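You operate a simulated robot arm through the tools that you are given. There is no shell and no other tool. Be economical: measure what you need, move in short steps, check, and stop when the job is done.

Carry out the task below with a simulated robot arm. There is one attempt and no reset: what you move stays moved.

TASK
Take the green cube and leave it on top of the small white box. Then take the cream block and leave it on the steel plate on the orange bench top.
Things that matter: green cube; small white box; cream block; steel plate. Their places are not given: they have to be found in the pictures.

It is judged by the outcome, as a careful person would: the job done as asked, and still so three seconds after it is handed in. It fails if anything else is knocked over, pushed out of place, dropped, spilled or broken.

THE ROBOT
A 7-joint arm with a two-finger parallel gripper, fixed in place. Base frame: the origin is at the foot of the arm, x ahead of it, y to its left, z up; the work surface is at about z = 0. Lengths are in m, angles in degrees, forces in N, time in s.
With the tool pointing down near the work surface it reaches from about 0.22 to 0.58 m from the base axis. Its first joint turns from -66.0 to 66.0 degrees. Payload 2.5 kg.
Tool frame: the origin (TCP) lies between the finger pads and is the grasp point; the fingertips stand 0.023 m ahead of it; z points along the fingers, y is the line along which they close. The gripper opens to 0.094 m. The fingers are 0.038 m wide and 0.01 m thick; the gripper's body (0.054 by 0.096 m) begins 0.039 m behind the TCP.
Orientation is that of the tool frame in the base frame, as [roll, pitch, yaw] about the fixed x, y, z axes, in that order (R = Rz(yaw) Ry(pitch) Rx(roll)). With the fingers straight down and closing along the base's y, the tool's x points along the base's -x, its y along +y and its z along -z.

THE INTERFACE
- The arm moves only by the tool play_rows. Its argument "series" is a list of rows, each an object (a shift or turn left out is 0, a gripper value left out holds the last) with "travel": the shift along the tool's x, y, z in m, a list of three; "rot": the turn, a rotation vector about the tool's x, y, z in degrees, a list of three; "gripper": the finger opening in m, from 0 to 0.094. In form: [{"travel": [x, y, z], "rot": [wx, wy, wz], "gripper": gripper}, ...]. A call has 1 to 10 rows; each row shifts and turns the commanded pose from where the row before left it, along the tool's axes as they then stand. A row lasts 0.2 s, in which the tool goes at most 0.05 m and 8.6 degrees; a call with a longer step from one row to the next is refused whole, and so is a gripper value outside its range. A pose out of reach is approached as far as the arm can. The call stops where the force on the tool passes 40 N (or 10 N more than at its start, if that is more) or the arm is blocked; 0.2 s more then pass. The fingers move at their own pace (about 0.108 m/s each) and stop on an object; they squeeze with about 43 N. The grip force told is the motor's: it shows also when the fingers shut on nothing. Time passes only in rows, and 0.2 s behind the last, so rows that do not move let the fingers close. It gives the time, the measured TCP pose, the force on the tool (base axes), the opening and the grip force at its end, in the units of the frame above (readings bear some noise).
- Cameras (640 x 400 px; columns grow to the right, rows downward): "scene" is fixed at [0.1158, -0.4012, 0.549]; the picture's right is [0.85, -0.52, 0.00], its down [-0.26, -0.43, -0.86] and it looks along [0.45, 0.74, -0.50] (base axes); focal length 312 px, centre (320, 200). "wrist" rides on the gripper at [-0.039, 0, -0.044] in the tool frame; the picture's right is [0.00, -1.00, 0.00], its down [0.97, 0.00, -0.24] and it looks along [0.24, 0.00, 0.97] (tool axes); focal length 218 px, centre (320, 200).
- snapshot(camera): a new picture of that camera. No time passes.
- measure_at(camera, pixels): for up to 12 pixels [column, row] of the newest picture of that camera ("zoom" is the newest enlarged one), the place [x, y, z] in the base frame of the surface seen there, good to about 0.003 m. No time passes.
- close_up(camera, box): a new picture of the part [left, top, right, bottom] of that camera's present view, enlarged. No time passes.
- close_job(): hands the job in; it is judged then, once.

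Work in short steps. Measure before you move; look again where a grasp or a placing could have gone wrong, and mend it. You have 80 turns and 34 pictures in all, those below and enlarged ones among them. Open the gripper and draw the arm clear of the work before you hand the job in, unless the task says otherwise; then end with one line.

The tools are called after "Request:" as a command line: name --argument value ..., lists and objects as JSON in quotes. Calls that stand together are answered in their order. play_rows: Moves the arm, as the interface text tells. Its arguments: {"type":"object","properties":{"series":{"type":"array","items":{"type":"object","properties":{"travel":{"type":"array","items":{"type":"number"}},"rot":{"type":"array","items":{"type":"number"}},"gripper":{"type":"number"}}}}},"required":["series"]} The other tools are called the same way: snapshot (camera) takes a picture; measure_at (camera, pixels) gives the place of the surface under pixels of a picture; close_up (camera, box) takes an enlarged picture of a part of a camera's view; close_job () hands the job in.

At the start:

```text
time_s: 0.0
ee_pos: [0.2761, 0.2627, 0.3665]
orientation: [179.9, 0.1, -179.9]
ft_force: [-0.7, 0.3, 0.2]
grip_width: 0.094
grasp_force: 0.0
```

scene: 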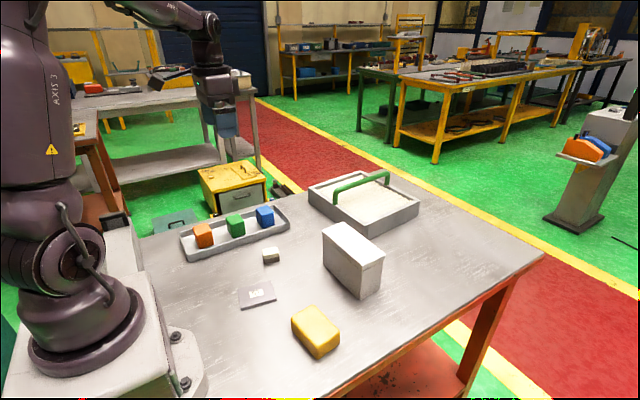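
wrist: 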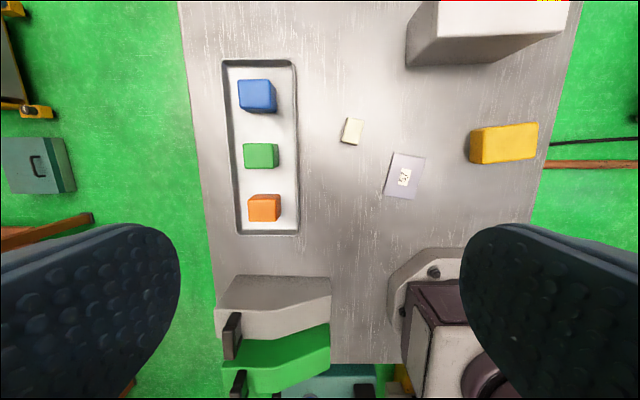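

The green cube is in a tray at scene (235,225), with the white box at (352,258), the cream block at (270,255) and a thin plate at (257,295). I'll enlarge these areas and measure them.

Request:
close_up --camera "scene" --box '[170, 160, 430, 322]'

Request:
measure_at --camera "scene" --pixels '[[233, 217], [234, 230], [350, 237], [328, 226], [345, 222], [383, 262], [358, 270], [271, 250], [271, 258], [257, 295], [215, 242], [300, 300]]'

Request:
measure_at --camera "wrist" --pixels '[[262, 150], [257, 93], [263, 203], [352, 131], [404, 177], [393, 154], [424, 159], [386, 193], [413, 198], [460, 20], [505, 143], [265, 180]]'

```text
2.46 times, centred on (300, 241) of scene
```

zoom: 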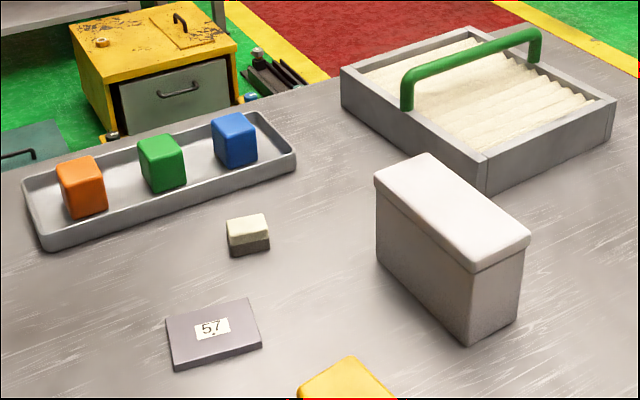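

```text
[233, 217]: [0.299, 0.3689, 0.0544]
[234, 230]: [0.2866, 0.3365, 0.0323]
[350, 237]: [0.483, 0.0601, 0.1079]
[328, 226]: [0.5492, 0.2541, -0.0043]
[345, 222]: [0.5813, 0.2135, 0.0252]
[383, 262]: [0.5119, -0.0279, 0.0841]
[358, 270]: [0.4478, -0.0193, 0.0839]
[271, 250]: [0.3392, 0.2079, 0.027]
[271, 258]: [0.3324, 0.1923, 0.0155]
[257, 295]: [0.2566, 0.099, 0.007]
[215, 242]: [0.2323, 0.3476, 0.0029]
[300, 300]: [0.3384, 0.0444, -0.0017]
```

```text
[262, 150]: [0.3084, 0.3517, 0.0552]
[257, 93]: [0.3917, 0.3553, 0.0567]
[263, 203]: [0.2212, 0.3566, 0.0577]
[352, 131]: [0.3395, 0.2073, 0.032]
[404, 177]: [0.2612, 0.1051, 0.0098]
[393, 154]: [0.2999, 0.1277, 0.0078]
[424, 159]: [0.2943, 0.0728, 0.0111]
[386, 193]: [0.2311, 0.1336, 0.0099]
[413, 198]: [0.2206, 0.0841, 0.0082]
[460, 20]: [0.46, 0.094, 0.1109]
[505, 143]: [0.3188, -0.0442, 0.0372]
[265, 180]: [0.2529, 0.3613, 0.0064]
```

The plate is about 0.07 x 0.05 m with its top at z≈0.009, and the box top is at z≈0.11. Next I'll look closely at the cube and cream block for their edges.

Request:
close_up --camera "scene" --box '[250, 238, 298, 268]'

Request:
close_up --camera "wrist" --box '[220, 60, 380, 160]'

```text
13.33 times, centred on (274, 253) of scene
```

zoom: 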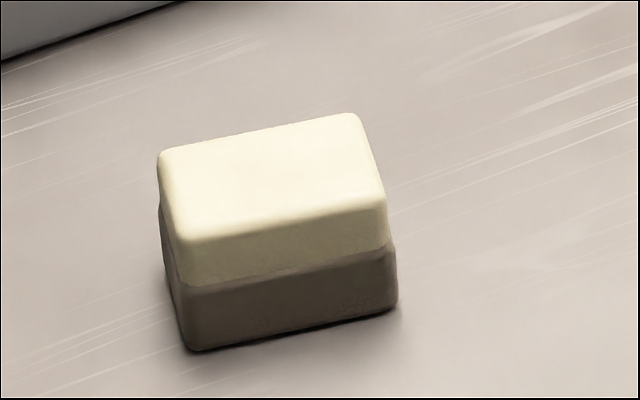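

```text
4.00 times, centred on (300, 110) of wrist
```

zoom: 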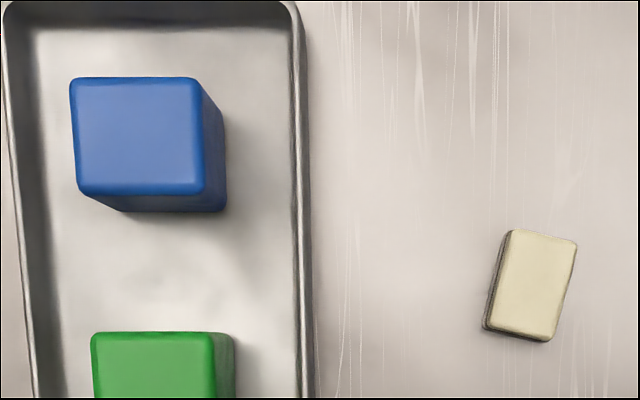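

The cream block may be a cream part sitting on a grey part, so I'll grip only the upper half. First I'll measure its corners and the cubes' edges in the zoom.

Request:
measure_at --camera "zoom" --pixels '[[516, 234], [573, 244], [545, 336], [496, 325], [536, 286], [96, 338], [206, 338], [78, 84], [192, 84], [298, 250], [30, 250], [260, 250]]'

Request:
measure_at --camera "wrist" --pixels '[[246, 146], [271, 146], [245, 165], [271, 165], [277, 155], [250, 196], [278, 196], [279, 212], [295, 155], [229, 155], [410, 10], [560, 10]]'

```text
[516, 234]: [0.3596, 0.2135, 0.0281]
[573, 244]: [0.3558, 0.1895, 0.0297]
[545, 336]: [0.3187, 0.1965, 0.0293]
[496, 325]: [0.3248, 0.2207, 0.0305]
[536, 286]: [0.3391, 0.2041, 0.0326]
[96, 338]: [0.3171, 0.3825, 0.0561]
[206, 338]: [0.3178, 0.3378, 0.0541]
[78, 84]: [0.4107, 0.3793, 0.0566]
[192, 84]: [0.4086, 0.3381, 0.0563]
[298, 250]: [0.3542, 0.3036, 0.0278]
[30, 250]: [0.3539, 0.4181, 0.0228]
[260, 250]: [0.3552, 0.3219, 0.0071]
```

```text
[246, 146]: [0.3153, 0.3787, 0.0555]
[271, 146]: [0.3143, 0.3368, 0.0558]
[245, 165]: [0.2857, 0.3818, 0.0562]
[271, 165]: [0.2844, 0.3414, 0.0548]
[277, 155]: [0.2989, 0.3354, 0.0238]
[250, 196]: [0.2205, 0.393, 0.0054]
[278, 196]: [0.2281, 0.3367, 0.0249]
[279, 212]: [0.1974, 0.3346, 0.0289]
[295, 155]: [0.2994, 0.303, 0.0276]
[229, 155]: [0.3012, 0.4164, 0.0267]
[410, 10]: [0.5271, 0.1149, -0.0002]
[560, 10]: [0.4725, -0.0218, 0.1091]
```

The green cube is centred at about (0.300, 0.359), about 0.045 wide with its top at z=0.056. The tray walls reach z=0.028 at y 0.304 and 0.417. I'll hover above it with the gripper partly open.

Request:
play_rows --series '[{"travel": [-0.008, 0.032, 0.02], "gripper": 0.075}, {"travel": [-0.008, 0.032, 0.02]}, {"travel": [-0.008, 0.032, 0.02]}, {"travel": [0, 0, 0.045]}, {"travel": [0, 0, 0.045]}, {"travel": [0, 0, 0.045]}, {"travel": [0, 0, 0.045]}, {}]'

Request:
snapshot --camera "wrist"

```text
time_s: 1.8
ee_pos: [0.3012, 0.3583, 0.1273]
orientation: [180.0, 0.0, 179.9]
ft_force: [-1.1, 0.3, -0.8]
grip_width: 0.0748
grasp_force: 0.1
```

```text
28 pictures are left
```

wrist: 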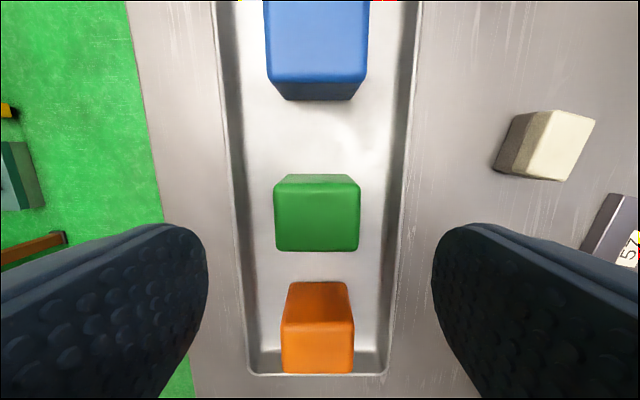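

The cube is centred between the fingers. I'll check its top face.

Request:
measure_at --camera "wrist" --pixels '[[280, 190], [354, 190], [280, 246], [354, 246], [317, 218], [317, 290], [317, 95], [317, 179]]'

```text
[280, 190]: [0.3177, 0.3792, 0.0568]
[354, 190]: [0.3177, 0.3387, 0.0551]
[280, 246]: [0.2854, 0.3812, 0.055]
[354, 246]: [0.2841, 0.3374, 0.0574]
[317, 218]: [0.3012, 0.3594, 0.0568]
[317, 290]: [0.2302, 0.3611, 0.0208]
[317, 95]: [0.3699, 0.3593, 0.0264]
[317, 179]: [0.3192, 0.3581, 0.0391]
```

Alignment is good, with the cube centre at (0.301, 0.359). I'll go down to z≈0.042 and close.

Request:
play_rows --series '[{"travel": [0, 0.001, 0.03]}, {"travel": [0, 0, 0.03]}, {"travel": [0, 0, 0.025]}, {}, {"gripper": 0.03}, {}, {}]'

```text
time_s: 3.4
ee_pos: [0.3003, 0.3575, 0.044]
orientation: [-180.0, 0.0, 180.0]
ft_force: [0.0, -0.5, -0.1]
grip_width: 0.0496
grasp_force: 43.0
```

The cube is gripped at 0.0496 m. I'll lift it straight up and look at the box.

Request:
play_rows --series '[{"travel": [0, 0, -0.03]}, {"travel": [0, 0, -0.045]}, {"travel": [0, 0, -0.045]}, {"travel": [0, 0, -0.045]}, {}]'

Request:
close_up --camera "scene" --box '[170, 160, 430, 322]'

```text
time_s: 4.6
ee_pos: [0.3023, 0.3585, 0.2072]
orientation: [179.9, 0.0, -179.9]
ft_force: [-0.8, 0.4, 0.0]
grip_width: 0.0494
grasp_force: 43.3
```

```text
2.46 times, centred on (300, 241) of scene
```

zoom: 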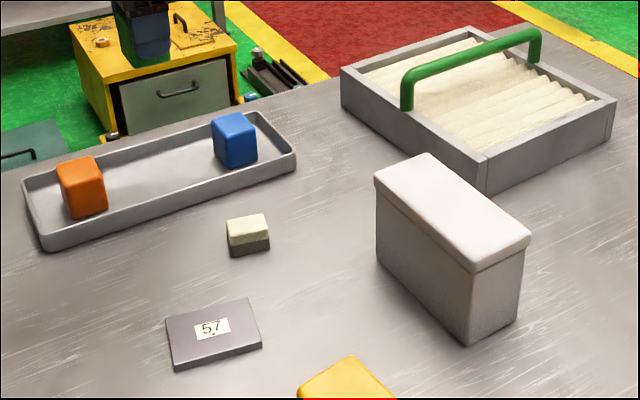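

The lift worked. Next I'll measure the box's lid corners and the height where the cream block changes colour.

Request:
measure_at --camera "zoom" --pixels '[[382, 181], [426, 159], [520, 235], [474, 263], [450, 210], [425, 200], [480, 225], [248, 246], [248, 238], [248, 253], [246, 221], [470, 325]]'

```text
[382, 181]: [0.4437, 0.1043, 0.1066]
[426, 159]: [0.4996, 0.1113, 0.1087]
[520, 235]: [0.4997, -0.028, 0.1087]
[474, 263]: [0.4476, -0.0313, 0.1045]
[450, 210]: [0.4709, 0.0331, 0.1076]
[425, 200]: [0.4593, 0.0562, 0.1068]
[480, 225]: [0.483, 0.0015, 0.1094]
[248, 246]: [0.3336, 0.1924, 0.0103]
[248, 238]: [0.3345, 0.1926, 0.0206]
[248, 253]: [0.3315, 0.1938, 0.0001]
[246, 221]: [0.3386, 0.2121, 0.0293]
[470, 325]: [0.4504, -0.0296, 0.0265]
```

The lid spans x 0.441–0.504 and y −0.033–0.113 at z≈0.108, so its centre is about (0.472, 0.039). I'll carry the cube there at z≈0.207.

Request:
play_rows --series '[{"travel": [-0.02125, -0.04, 0]}, {"travel": [-0.02125, -0.04, 0]}, {"travel": [-0.02125, -0.04, 0]}, {"travel": [-0.02125, -0.04, 0]}, {"travel": [-0.02125, -0.04, 0]}, {"travel": [-0.02125, -0.04, 0]}, {"travel": [-0.02125, -0.04, 0]}, {"travel": [-0.02125, -0.04, 0]}, {}, {}]'

Request:
snapshot --camera "wrist"

```text
time_s: 6.8
ee_pos: [0.4702, 0.0387, 0.2093]
orientation: [180.0, 0.0, -180.0]
ft_force: [0.1, -0.2, -1.0]
grip_width: 0.0495
grasp_force: 43.3
```

```text
26 pictures are left
```

wrist: 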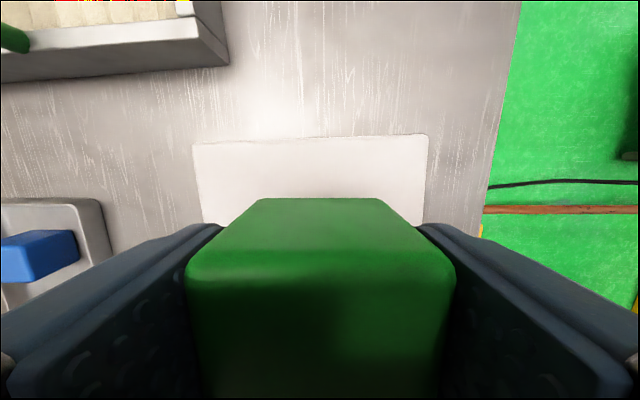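

The cube hangs above the box. I'll check the lid's edges and the cube's from here.

Request:
measure_at --camera "wrist" --pixels '[[198, 148], [424, 140], [310, 145], [320, 202], [320, 240], [208, 215], [420, 215], [320, 262]]'

```text
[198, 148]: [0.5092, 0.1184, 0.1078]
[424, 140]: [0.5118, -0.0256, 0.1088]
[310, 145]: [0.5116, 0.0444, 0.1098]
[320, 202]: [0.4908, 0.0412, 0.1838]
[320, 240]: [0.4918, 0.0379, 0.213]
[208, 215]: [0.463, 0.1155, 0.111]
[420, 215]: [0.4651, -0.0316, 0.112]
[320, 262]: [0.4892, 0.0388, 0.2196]
```

I'll shift +0.005 in x and +0.003 in y for centring, then lower to just above the lid.

Request:
play_rows --series '[{"travel": [-0.005, 0.003, 0.02]}, {"travel": [0, 0, 0.02]}, {"travel": [0, 0, 0.012]}, {}, {}]'

Request:
close_up --camera "scene" --box '[290, 180, 418, 260]'

```text
time_s: 8.0
ee_pos: [0.4747, 0.0427, 0.1555]
orientation: [-180.0, 0.0, -180.0]
ft_force: [0.4, 0.1, -0.1]
grip_width: 0.0492
grasp_force: 43.3
```

```text
5.00 times, centred on (354, 220) of scene
```

zoom: 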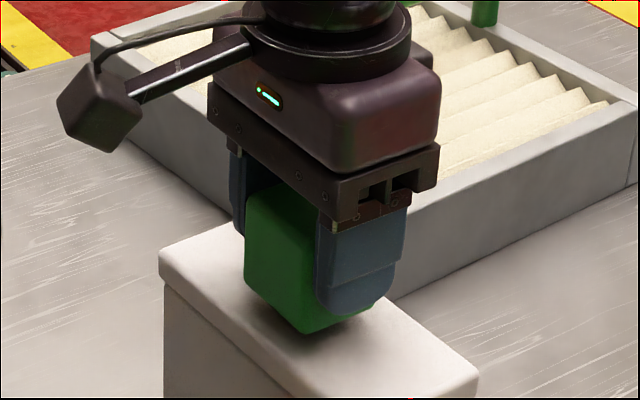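

The cube is a little under 1 cm above the lid. I'll lower in small steps until contact shows in the force.

Request:
play_rows --series '[{"travel": [0, 0, 0.003]}, {"travel": [0, 0, 0.002]}, {"travel": [0, 0, 0.001]}, {}, {}]'

```text
time_s: 9.2
ee_pos: [0.4749, 0.0414, 0.149]
orientation: [-180.0, 0.0, -180.0]
ft_force: [0.7, 0.0, 0.2]
grip_width: 0.0496
grasp_force: 43.0
```

Request:
play_rows --series '[{"travel": [0, 0, 0.001]}, {"travel": [0, 0, 0.001]}, {}, {}]'

```text
time_s: 10.2
ee_pos: [0.4748, 0.0403, 0.1484]
orientation: [-180.0, 0.0, -179.9]
ft_force: [-1.0, 0.5, 3.0]
grip_width: 0.0495
grasp_force: 43.3
```

A force of 3 N shows contact. I'll open the gripper and rise.

Request:
play_rows --series '[{"gripper": 0.06}, {"gripper": 0.075}, {}, {"travel": [0, 0, -0.02]}, {"travel": [0, 0, -0.045]}, {"travel": [0, 0, -0.045]}, {}]'

Request:
snapshot --camera "scene"

```text
time_s: 11.8
ee_pos: [0.474, 0.0425, 0.2591]
orientation: [180.0, 0.0, -180.0]
ft_force: [0.6, -0.8, -0.3]
grip_width: 0.0751
grasp_force: 0.1
```

```text
24 pictures are left
```

scene: 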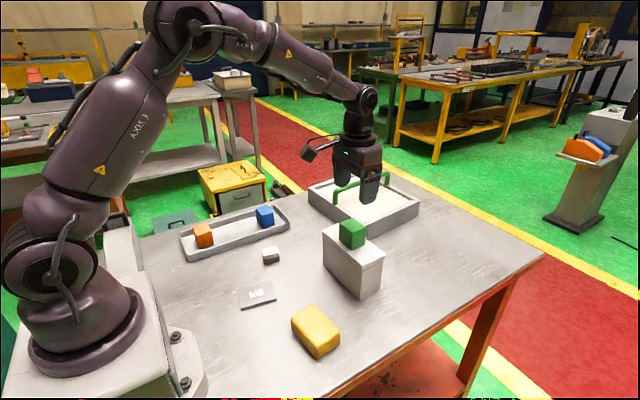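

The green cube stands on the box. Next is the cream block at about (0.339, 0.205), with its long axis about −11° from x. I'll hover over it and yaw to match.

Request:
play_rows --series '[{"travel": [0.027, 0.0325, 0]}, {"travel": [0.027, 0.0325, 0]}, {"travel": [0.027, 0.0325, 0]}, {"travel": [0.027, 0.0325, 0]}, {"travel": [0.027, 0.0325, 0]}, {"rot": [0, 0, 5.5], "travel": [0, 0, 0.04]}, {"rot": [0, 0, 5.5], "travel": [0, 0, 0.045]}, {"travel": [0, 0, 0.045]}, {}, {}]'

Request:
snapshot --camera "wrist"

```text
time_s: 14.0
ee_pos: [0.3417, 0.2031, 0.1263]
orientation: [179.9, 0.0, 169.0]
ft_force: [-0.2, 0.5, 0.4]
grip_width: 0.075
grasp_force: 0.0
```

```text
23 pictures are left
```

wrist: 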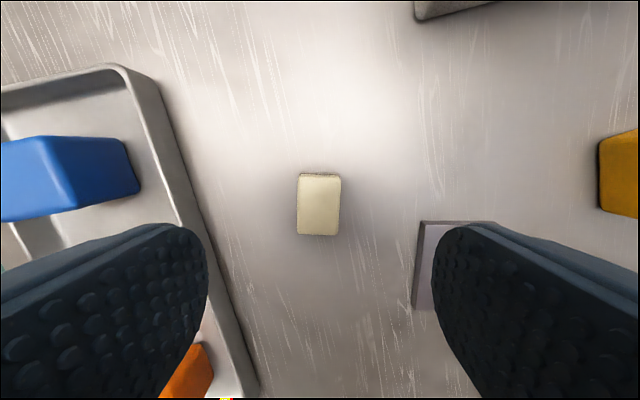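

The yaw matches, and the block spans pixels (297–341, 174–235). I'll measure it.

Request:
measure_at --camera "wrist" --pixels '[[302, 182], [336, 182], [300, 230], [335, 230], [319, 206], [319, 175]]'

Request:
close_up --camera "scene" --box '[240, 232, 304, 272]'

```text
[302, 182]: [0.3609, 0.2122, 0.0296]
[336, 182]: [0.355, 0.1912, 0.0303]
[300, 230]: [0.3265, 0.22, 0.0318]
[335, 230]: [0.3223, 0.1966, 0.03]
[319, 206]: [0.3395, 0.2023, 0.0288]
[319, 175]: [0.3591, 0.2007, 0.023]
```

```text
10.00 times, centred on (272, 252) of scene
```

zoom: 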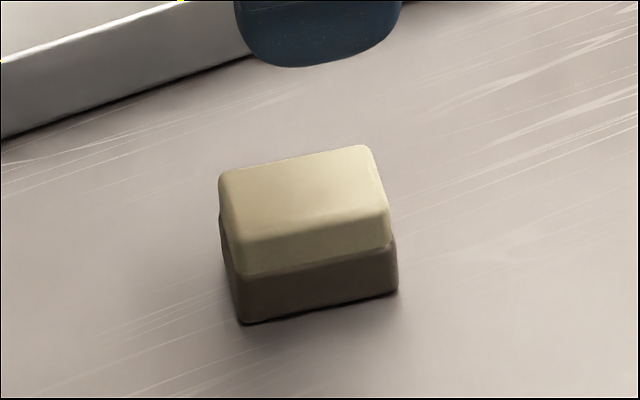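

Request:
measure_at --camera "zoom" --pixels '[[315, 245], [315, 258], [315, 264], [315, 280], [315, 300], [250, 275], [390, 252], [300, 185]]'

```text
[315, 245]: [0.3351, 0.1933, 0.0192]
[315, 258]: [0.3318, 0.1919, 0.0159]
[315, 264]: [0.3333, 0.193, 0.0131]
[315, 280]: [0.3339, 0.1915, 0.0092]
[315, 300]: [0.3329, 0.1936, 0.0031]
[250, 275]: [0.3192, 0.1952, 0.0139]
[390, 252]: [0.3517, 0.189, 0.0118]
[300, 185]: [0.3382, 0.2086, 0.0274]
```

The colour boundary is at z≈0.014. I'll lower the fingertips to about z=0.016 so only the cream part is gripped, and close gently from 0.05.

Request:
play_rows --series '[{"travel": [0, 0, 0.04], "gripper": 0.05}, {"travel": [0, 0, 0.035]}, {"travel": [0, 0, 0.011]}, {}, {}]'

Request:
close_up --camera "scene" --box '[232, 222, 312, 272]'

```text
time_s: 15.2
ee_pos: [0.3416, 0.2046, 0.0407]
orientation: [180.0, 0.0, 169.0]
ft_force: [0.2, 0.0, 0.1]
grip_width: 0.0501
grasp_force: 0.0
```

```text
8.00 times, centred on (272, 247) of scene
```

zoom: 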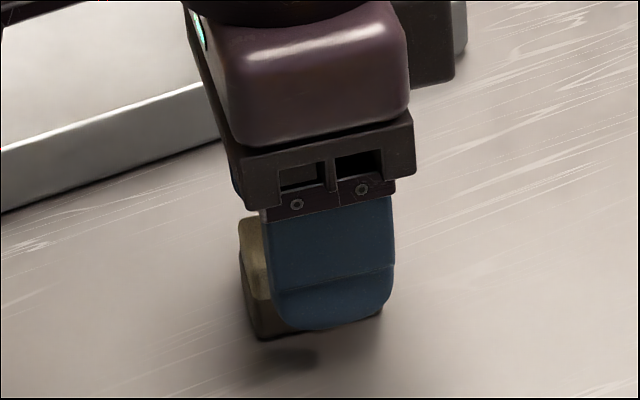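

The fingers straddle the block. I'll close and lift slightly, then look.

Request:
play_rows --series '[{"gripper": 0.012}, {}, {}, {"travel": [0, 0, -0.015]}, {"travel": [0, 0, -0.025]}, {}]'

Request:
close_up --camera "scene" --box '[232, 222, 312, 272]'

```text
time_s: 16.6
ee_pos: [0.341, 0.2048, 0.0816]
orientation: [-180.0, 0.0, 169.0]
ft_force: [-0.1, -0.3, 0.2]
grip_width: 0.0288
grasp_force: 43.2
```

```text
8.00 times, centred on (272, 247) of scene
```

zoom: 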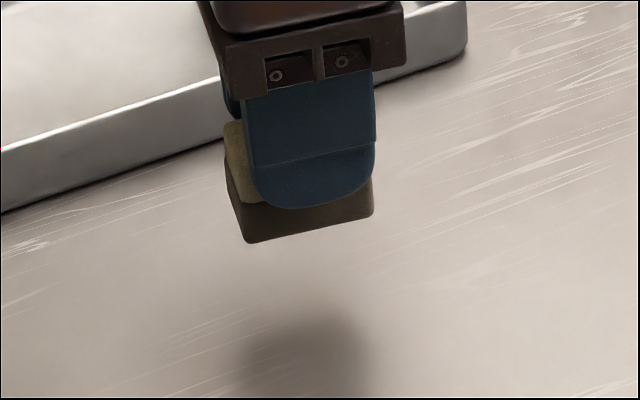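

It's a single piece, with the base lifting along with the cream part, and its bottom is about 0.041 below the TCP. I'll carry it above the plate centre at (0.262, 0.1045).

Request:
play_rows --series '[{"travel": [0, 0, -0.035]}, {"travel": [0.0146, -0.0283, 0]}, {"travel": [0.0146, -0.0283, 0]}, {"travel": [0.0146, -0.0283, 0]}, {"travel": [0.0146, -0.0283, 0]}, {}, {}]'

Request:
snapshot --camera "wrist"

Request:
close_up --camera "scene" --box '[210, 250, 306, 310]'

```text
time_s: 18.2
ee_pos: [0.2615, 0.103, 0.1168]
orientation: [-180.0, -0.1, 169.0]
ft_force: [0.2, 0.1, -0.3]
grip_width: 0.0287
grasp_force: 42.7
```

```text
19 pictures are left
```

wrist: 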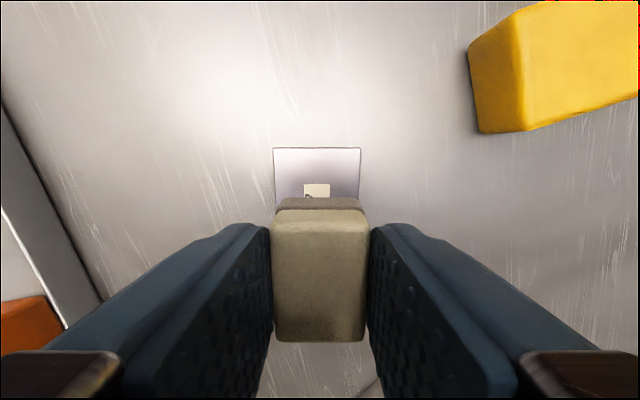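

```text
6.67 times, centred on (258, 280) of scene
```

zoom: 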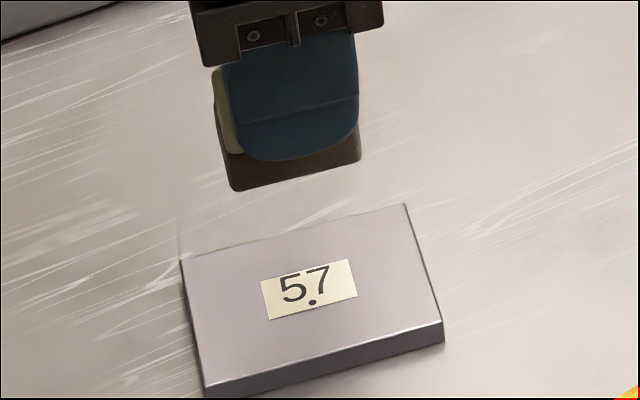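

The block is above the plate. I'll check the plate's corners and height.

Request:
measure_at --camera "zoom" --pixels '[[190, 266], [402, 211], [435, 327], [210, 382], [310, 290], [310, 340], [250, 320]]'

Request:
measure_at --camera "wrist" --pixels '[[278, 153], [357, 153], [318, 170], [318, 202], [277, 190], [357, 195]]'

```text
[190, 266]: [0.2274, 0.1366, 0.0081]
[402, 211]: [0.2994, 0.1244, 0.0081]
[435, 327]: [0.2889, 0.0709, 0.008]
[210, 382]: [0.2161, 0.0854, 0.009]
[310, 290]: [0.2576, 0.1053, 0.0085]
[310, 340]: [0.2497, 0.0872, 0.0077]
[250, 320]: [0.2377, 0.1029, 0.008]
```

```text
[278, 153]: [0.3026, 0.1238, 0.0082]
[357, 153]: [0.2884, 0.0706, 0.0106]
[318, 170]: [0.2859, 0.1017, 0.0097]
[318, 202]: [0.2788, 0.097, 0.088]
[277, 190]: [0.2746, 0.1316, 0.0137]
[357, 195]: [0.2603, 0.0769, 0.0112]
```

The plate centre is (0.258, 0.104) with its top at z≈0.0085. I'll lower to TCP z≈0.053, then approach in small steps.

Request:
play_rows --series '[{"travel": [0.003, 0.0005, 0.03]}, {"travel": [0, 0, 0.025]}, {"travel": [0, 0, 0.008]}, {}, {"travel": [0, 0, 0.002]}, {"travel": [0, 0, 0.001]}, {}, {}]'

```text
time_s: 20.0
ee_pos: [0.2595, 0.104, 0.0498]
orientation: [180.0, 0.0, 169.0]
ft_force: [-5.6, -3.5, 35.8]
grip_width: 0.0288
grasp_force: 43.0
```

That's firm contact at 36 N, so I'll back off slightly to unload before releasing.

Request:
play_rows --series '[{"travel": [0, 0, -0.001]}, {}, {}]'

```text
time_s: 20.8
ee_pos: [0.2598, 0.1045, 0.0515]
orientation: [-180.0, 0.1, 168.9]
ft_force: [-0.5, -0.7, -0.8]
grip_width: 0.0289
grasp_force: 43.3
```

Request:
play_rows --series '[{"travel": [0, 0, 0.0006]}, {}, {}]'

Request:
close_up --camera "scene" --box '[210, 250, 306, 310]'

```text
time_s: 21.6
ee_pos: [0.2591, 0.1033, 0.0506]
orientation: [-180.0, 0.2, 169.0]
ft_force: [-0.5, 0.2, -0.1]
grip_width: 0.029
grasp_force: 42.9
```

```text
6.67 times, centred on (258, 280) of scene
```

zoom: 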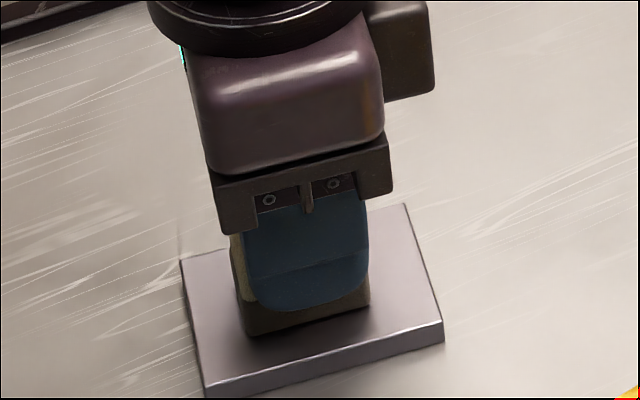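

The block is down on the plate (or within a fraction of a millimetre) and centred. I'll open gently and rise.

Request:
play_rows --series '[{"gripper": 0.04}, {"gripper": 0.05}, {}, {"travel": [0, 0, -0.02]}, {"travel": [0, 0, -0.045]}, {"travel": [0, 0, -0.045]}, {"travel": [0, 0, -0.045]}, {"travel": [0, 0, -0.045]}, {}]'

Request:
snapshot --camera "scene"

Request:
close_up --camera "scene" --box '[210, 250, 306, 310]'

```text
time_s: 23.6
ee_pos: [0.2584, 0.1039, 0.2506]
orientation: [-179.9, 0.0, 168.9]
ft_force: [-0.3, 0.5, -0.4]
grip_width: 0.0501
grasp_force: 0.0
```

```text
16 pictures are left
```

scene: 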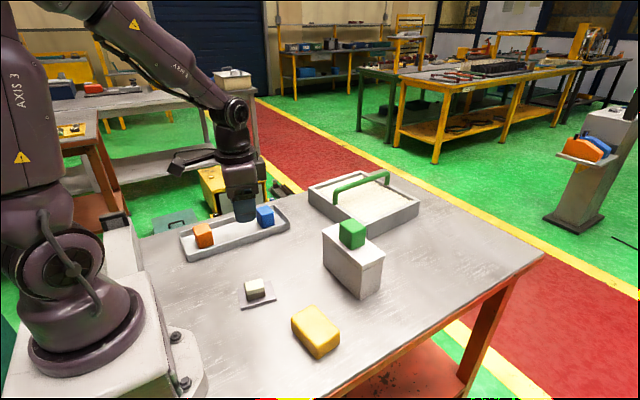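

```text
6.67 times, centred on (258, 280) of scene
```

zoom: 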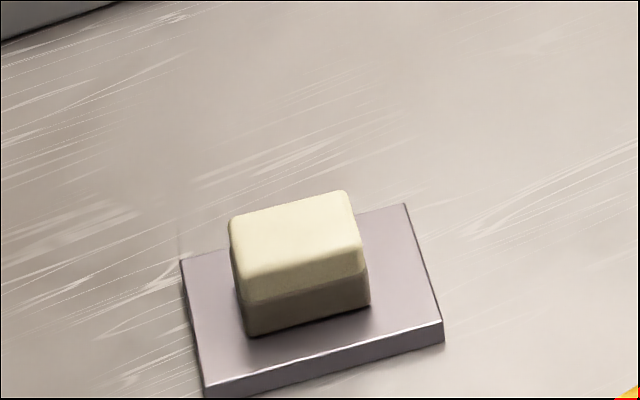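

Both objects are in place, nothing else has moved, and the arm is clear, so I'm handing the job in.

Request:
close_job

```text
The job is handed in.
```

The green cube is on top of the small white box and the cream block is on the steel plate; the last pictures showed both steady and nothing else moved when I handed the job in.
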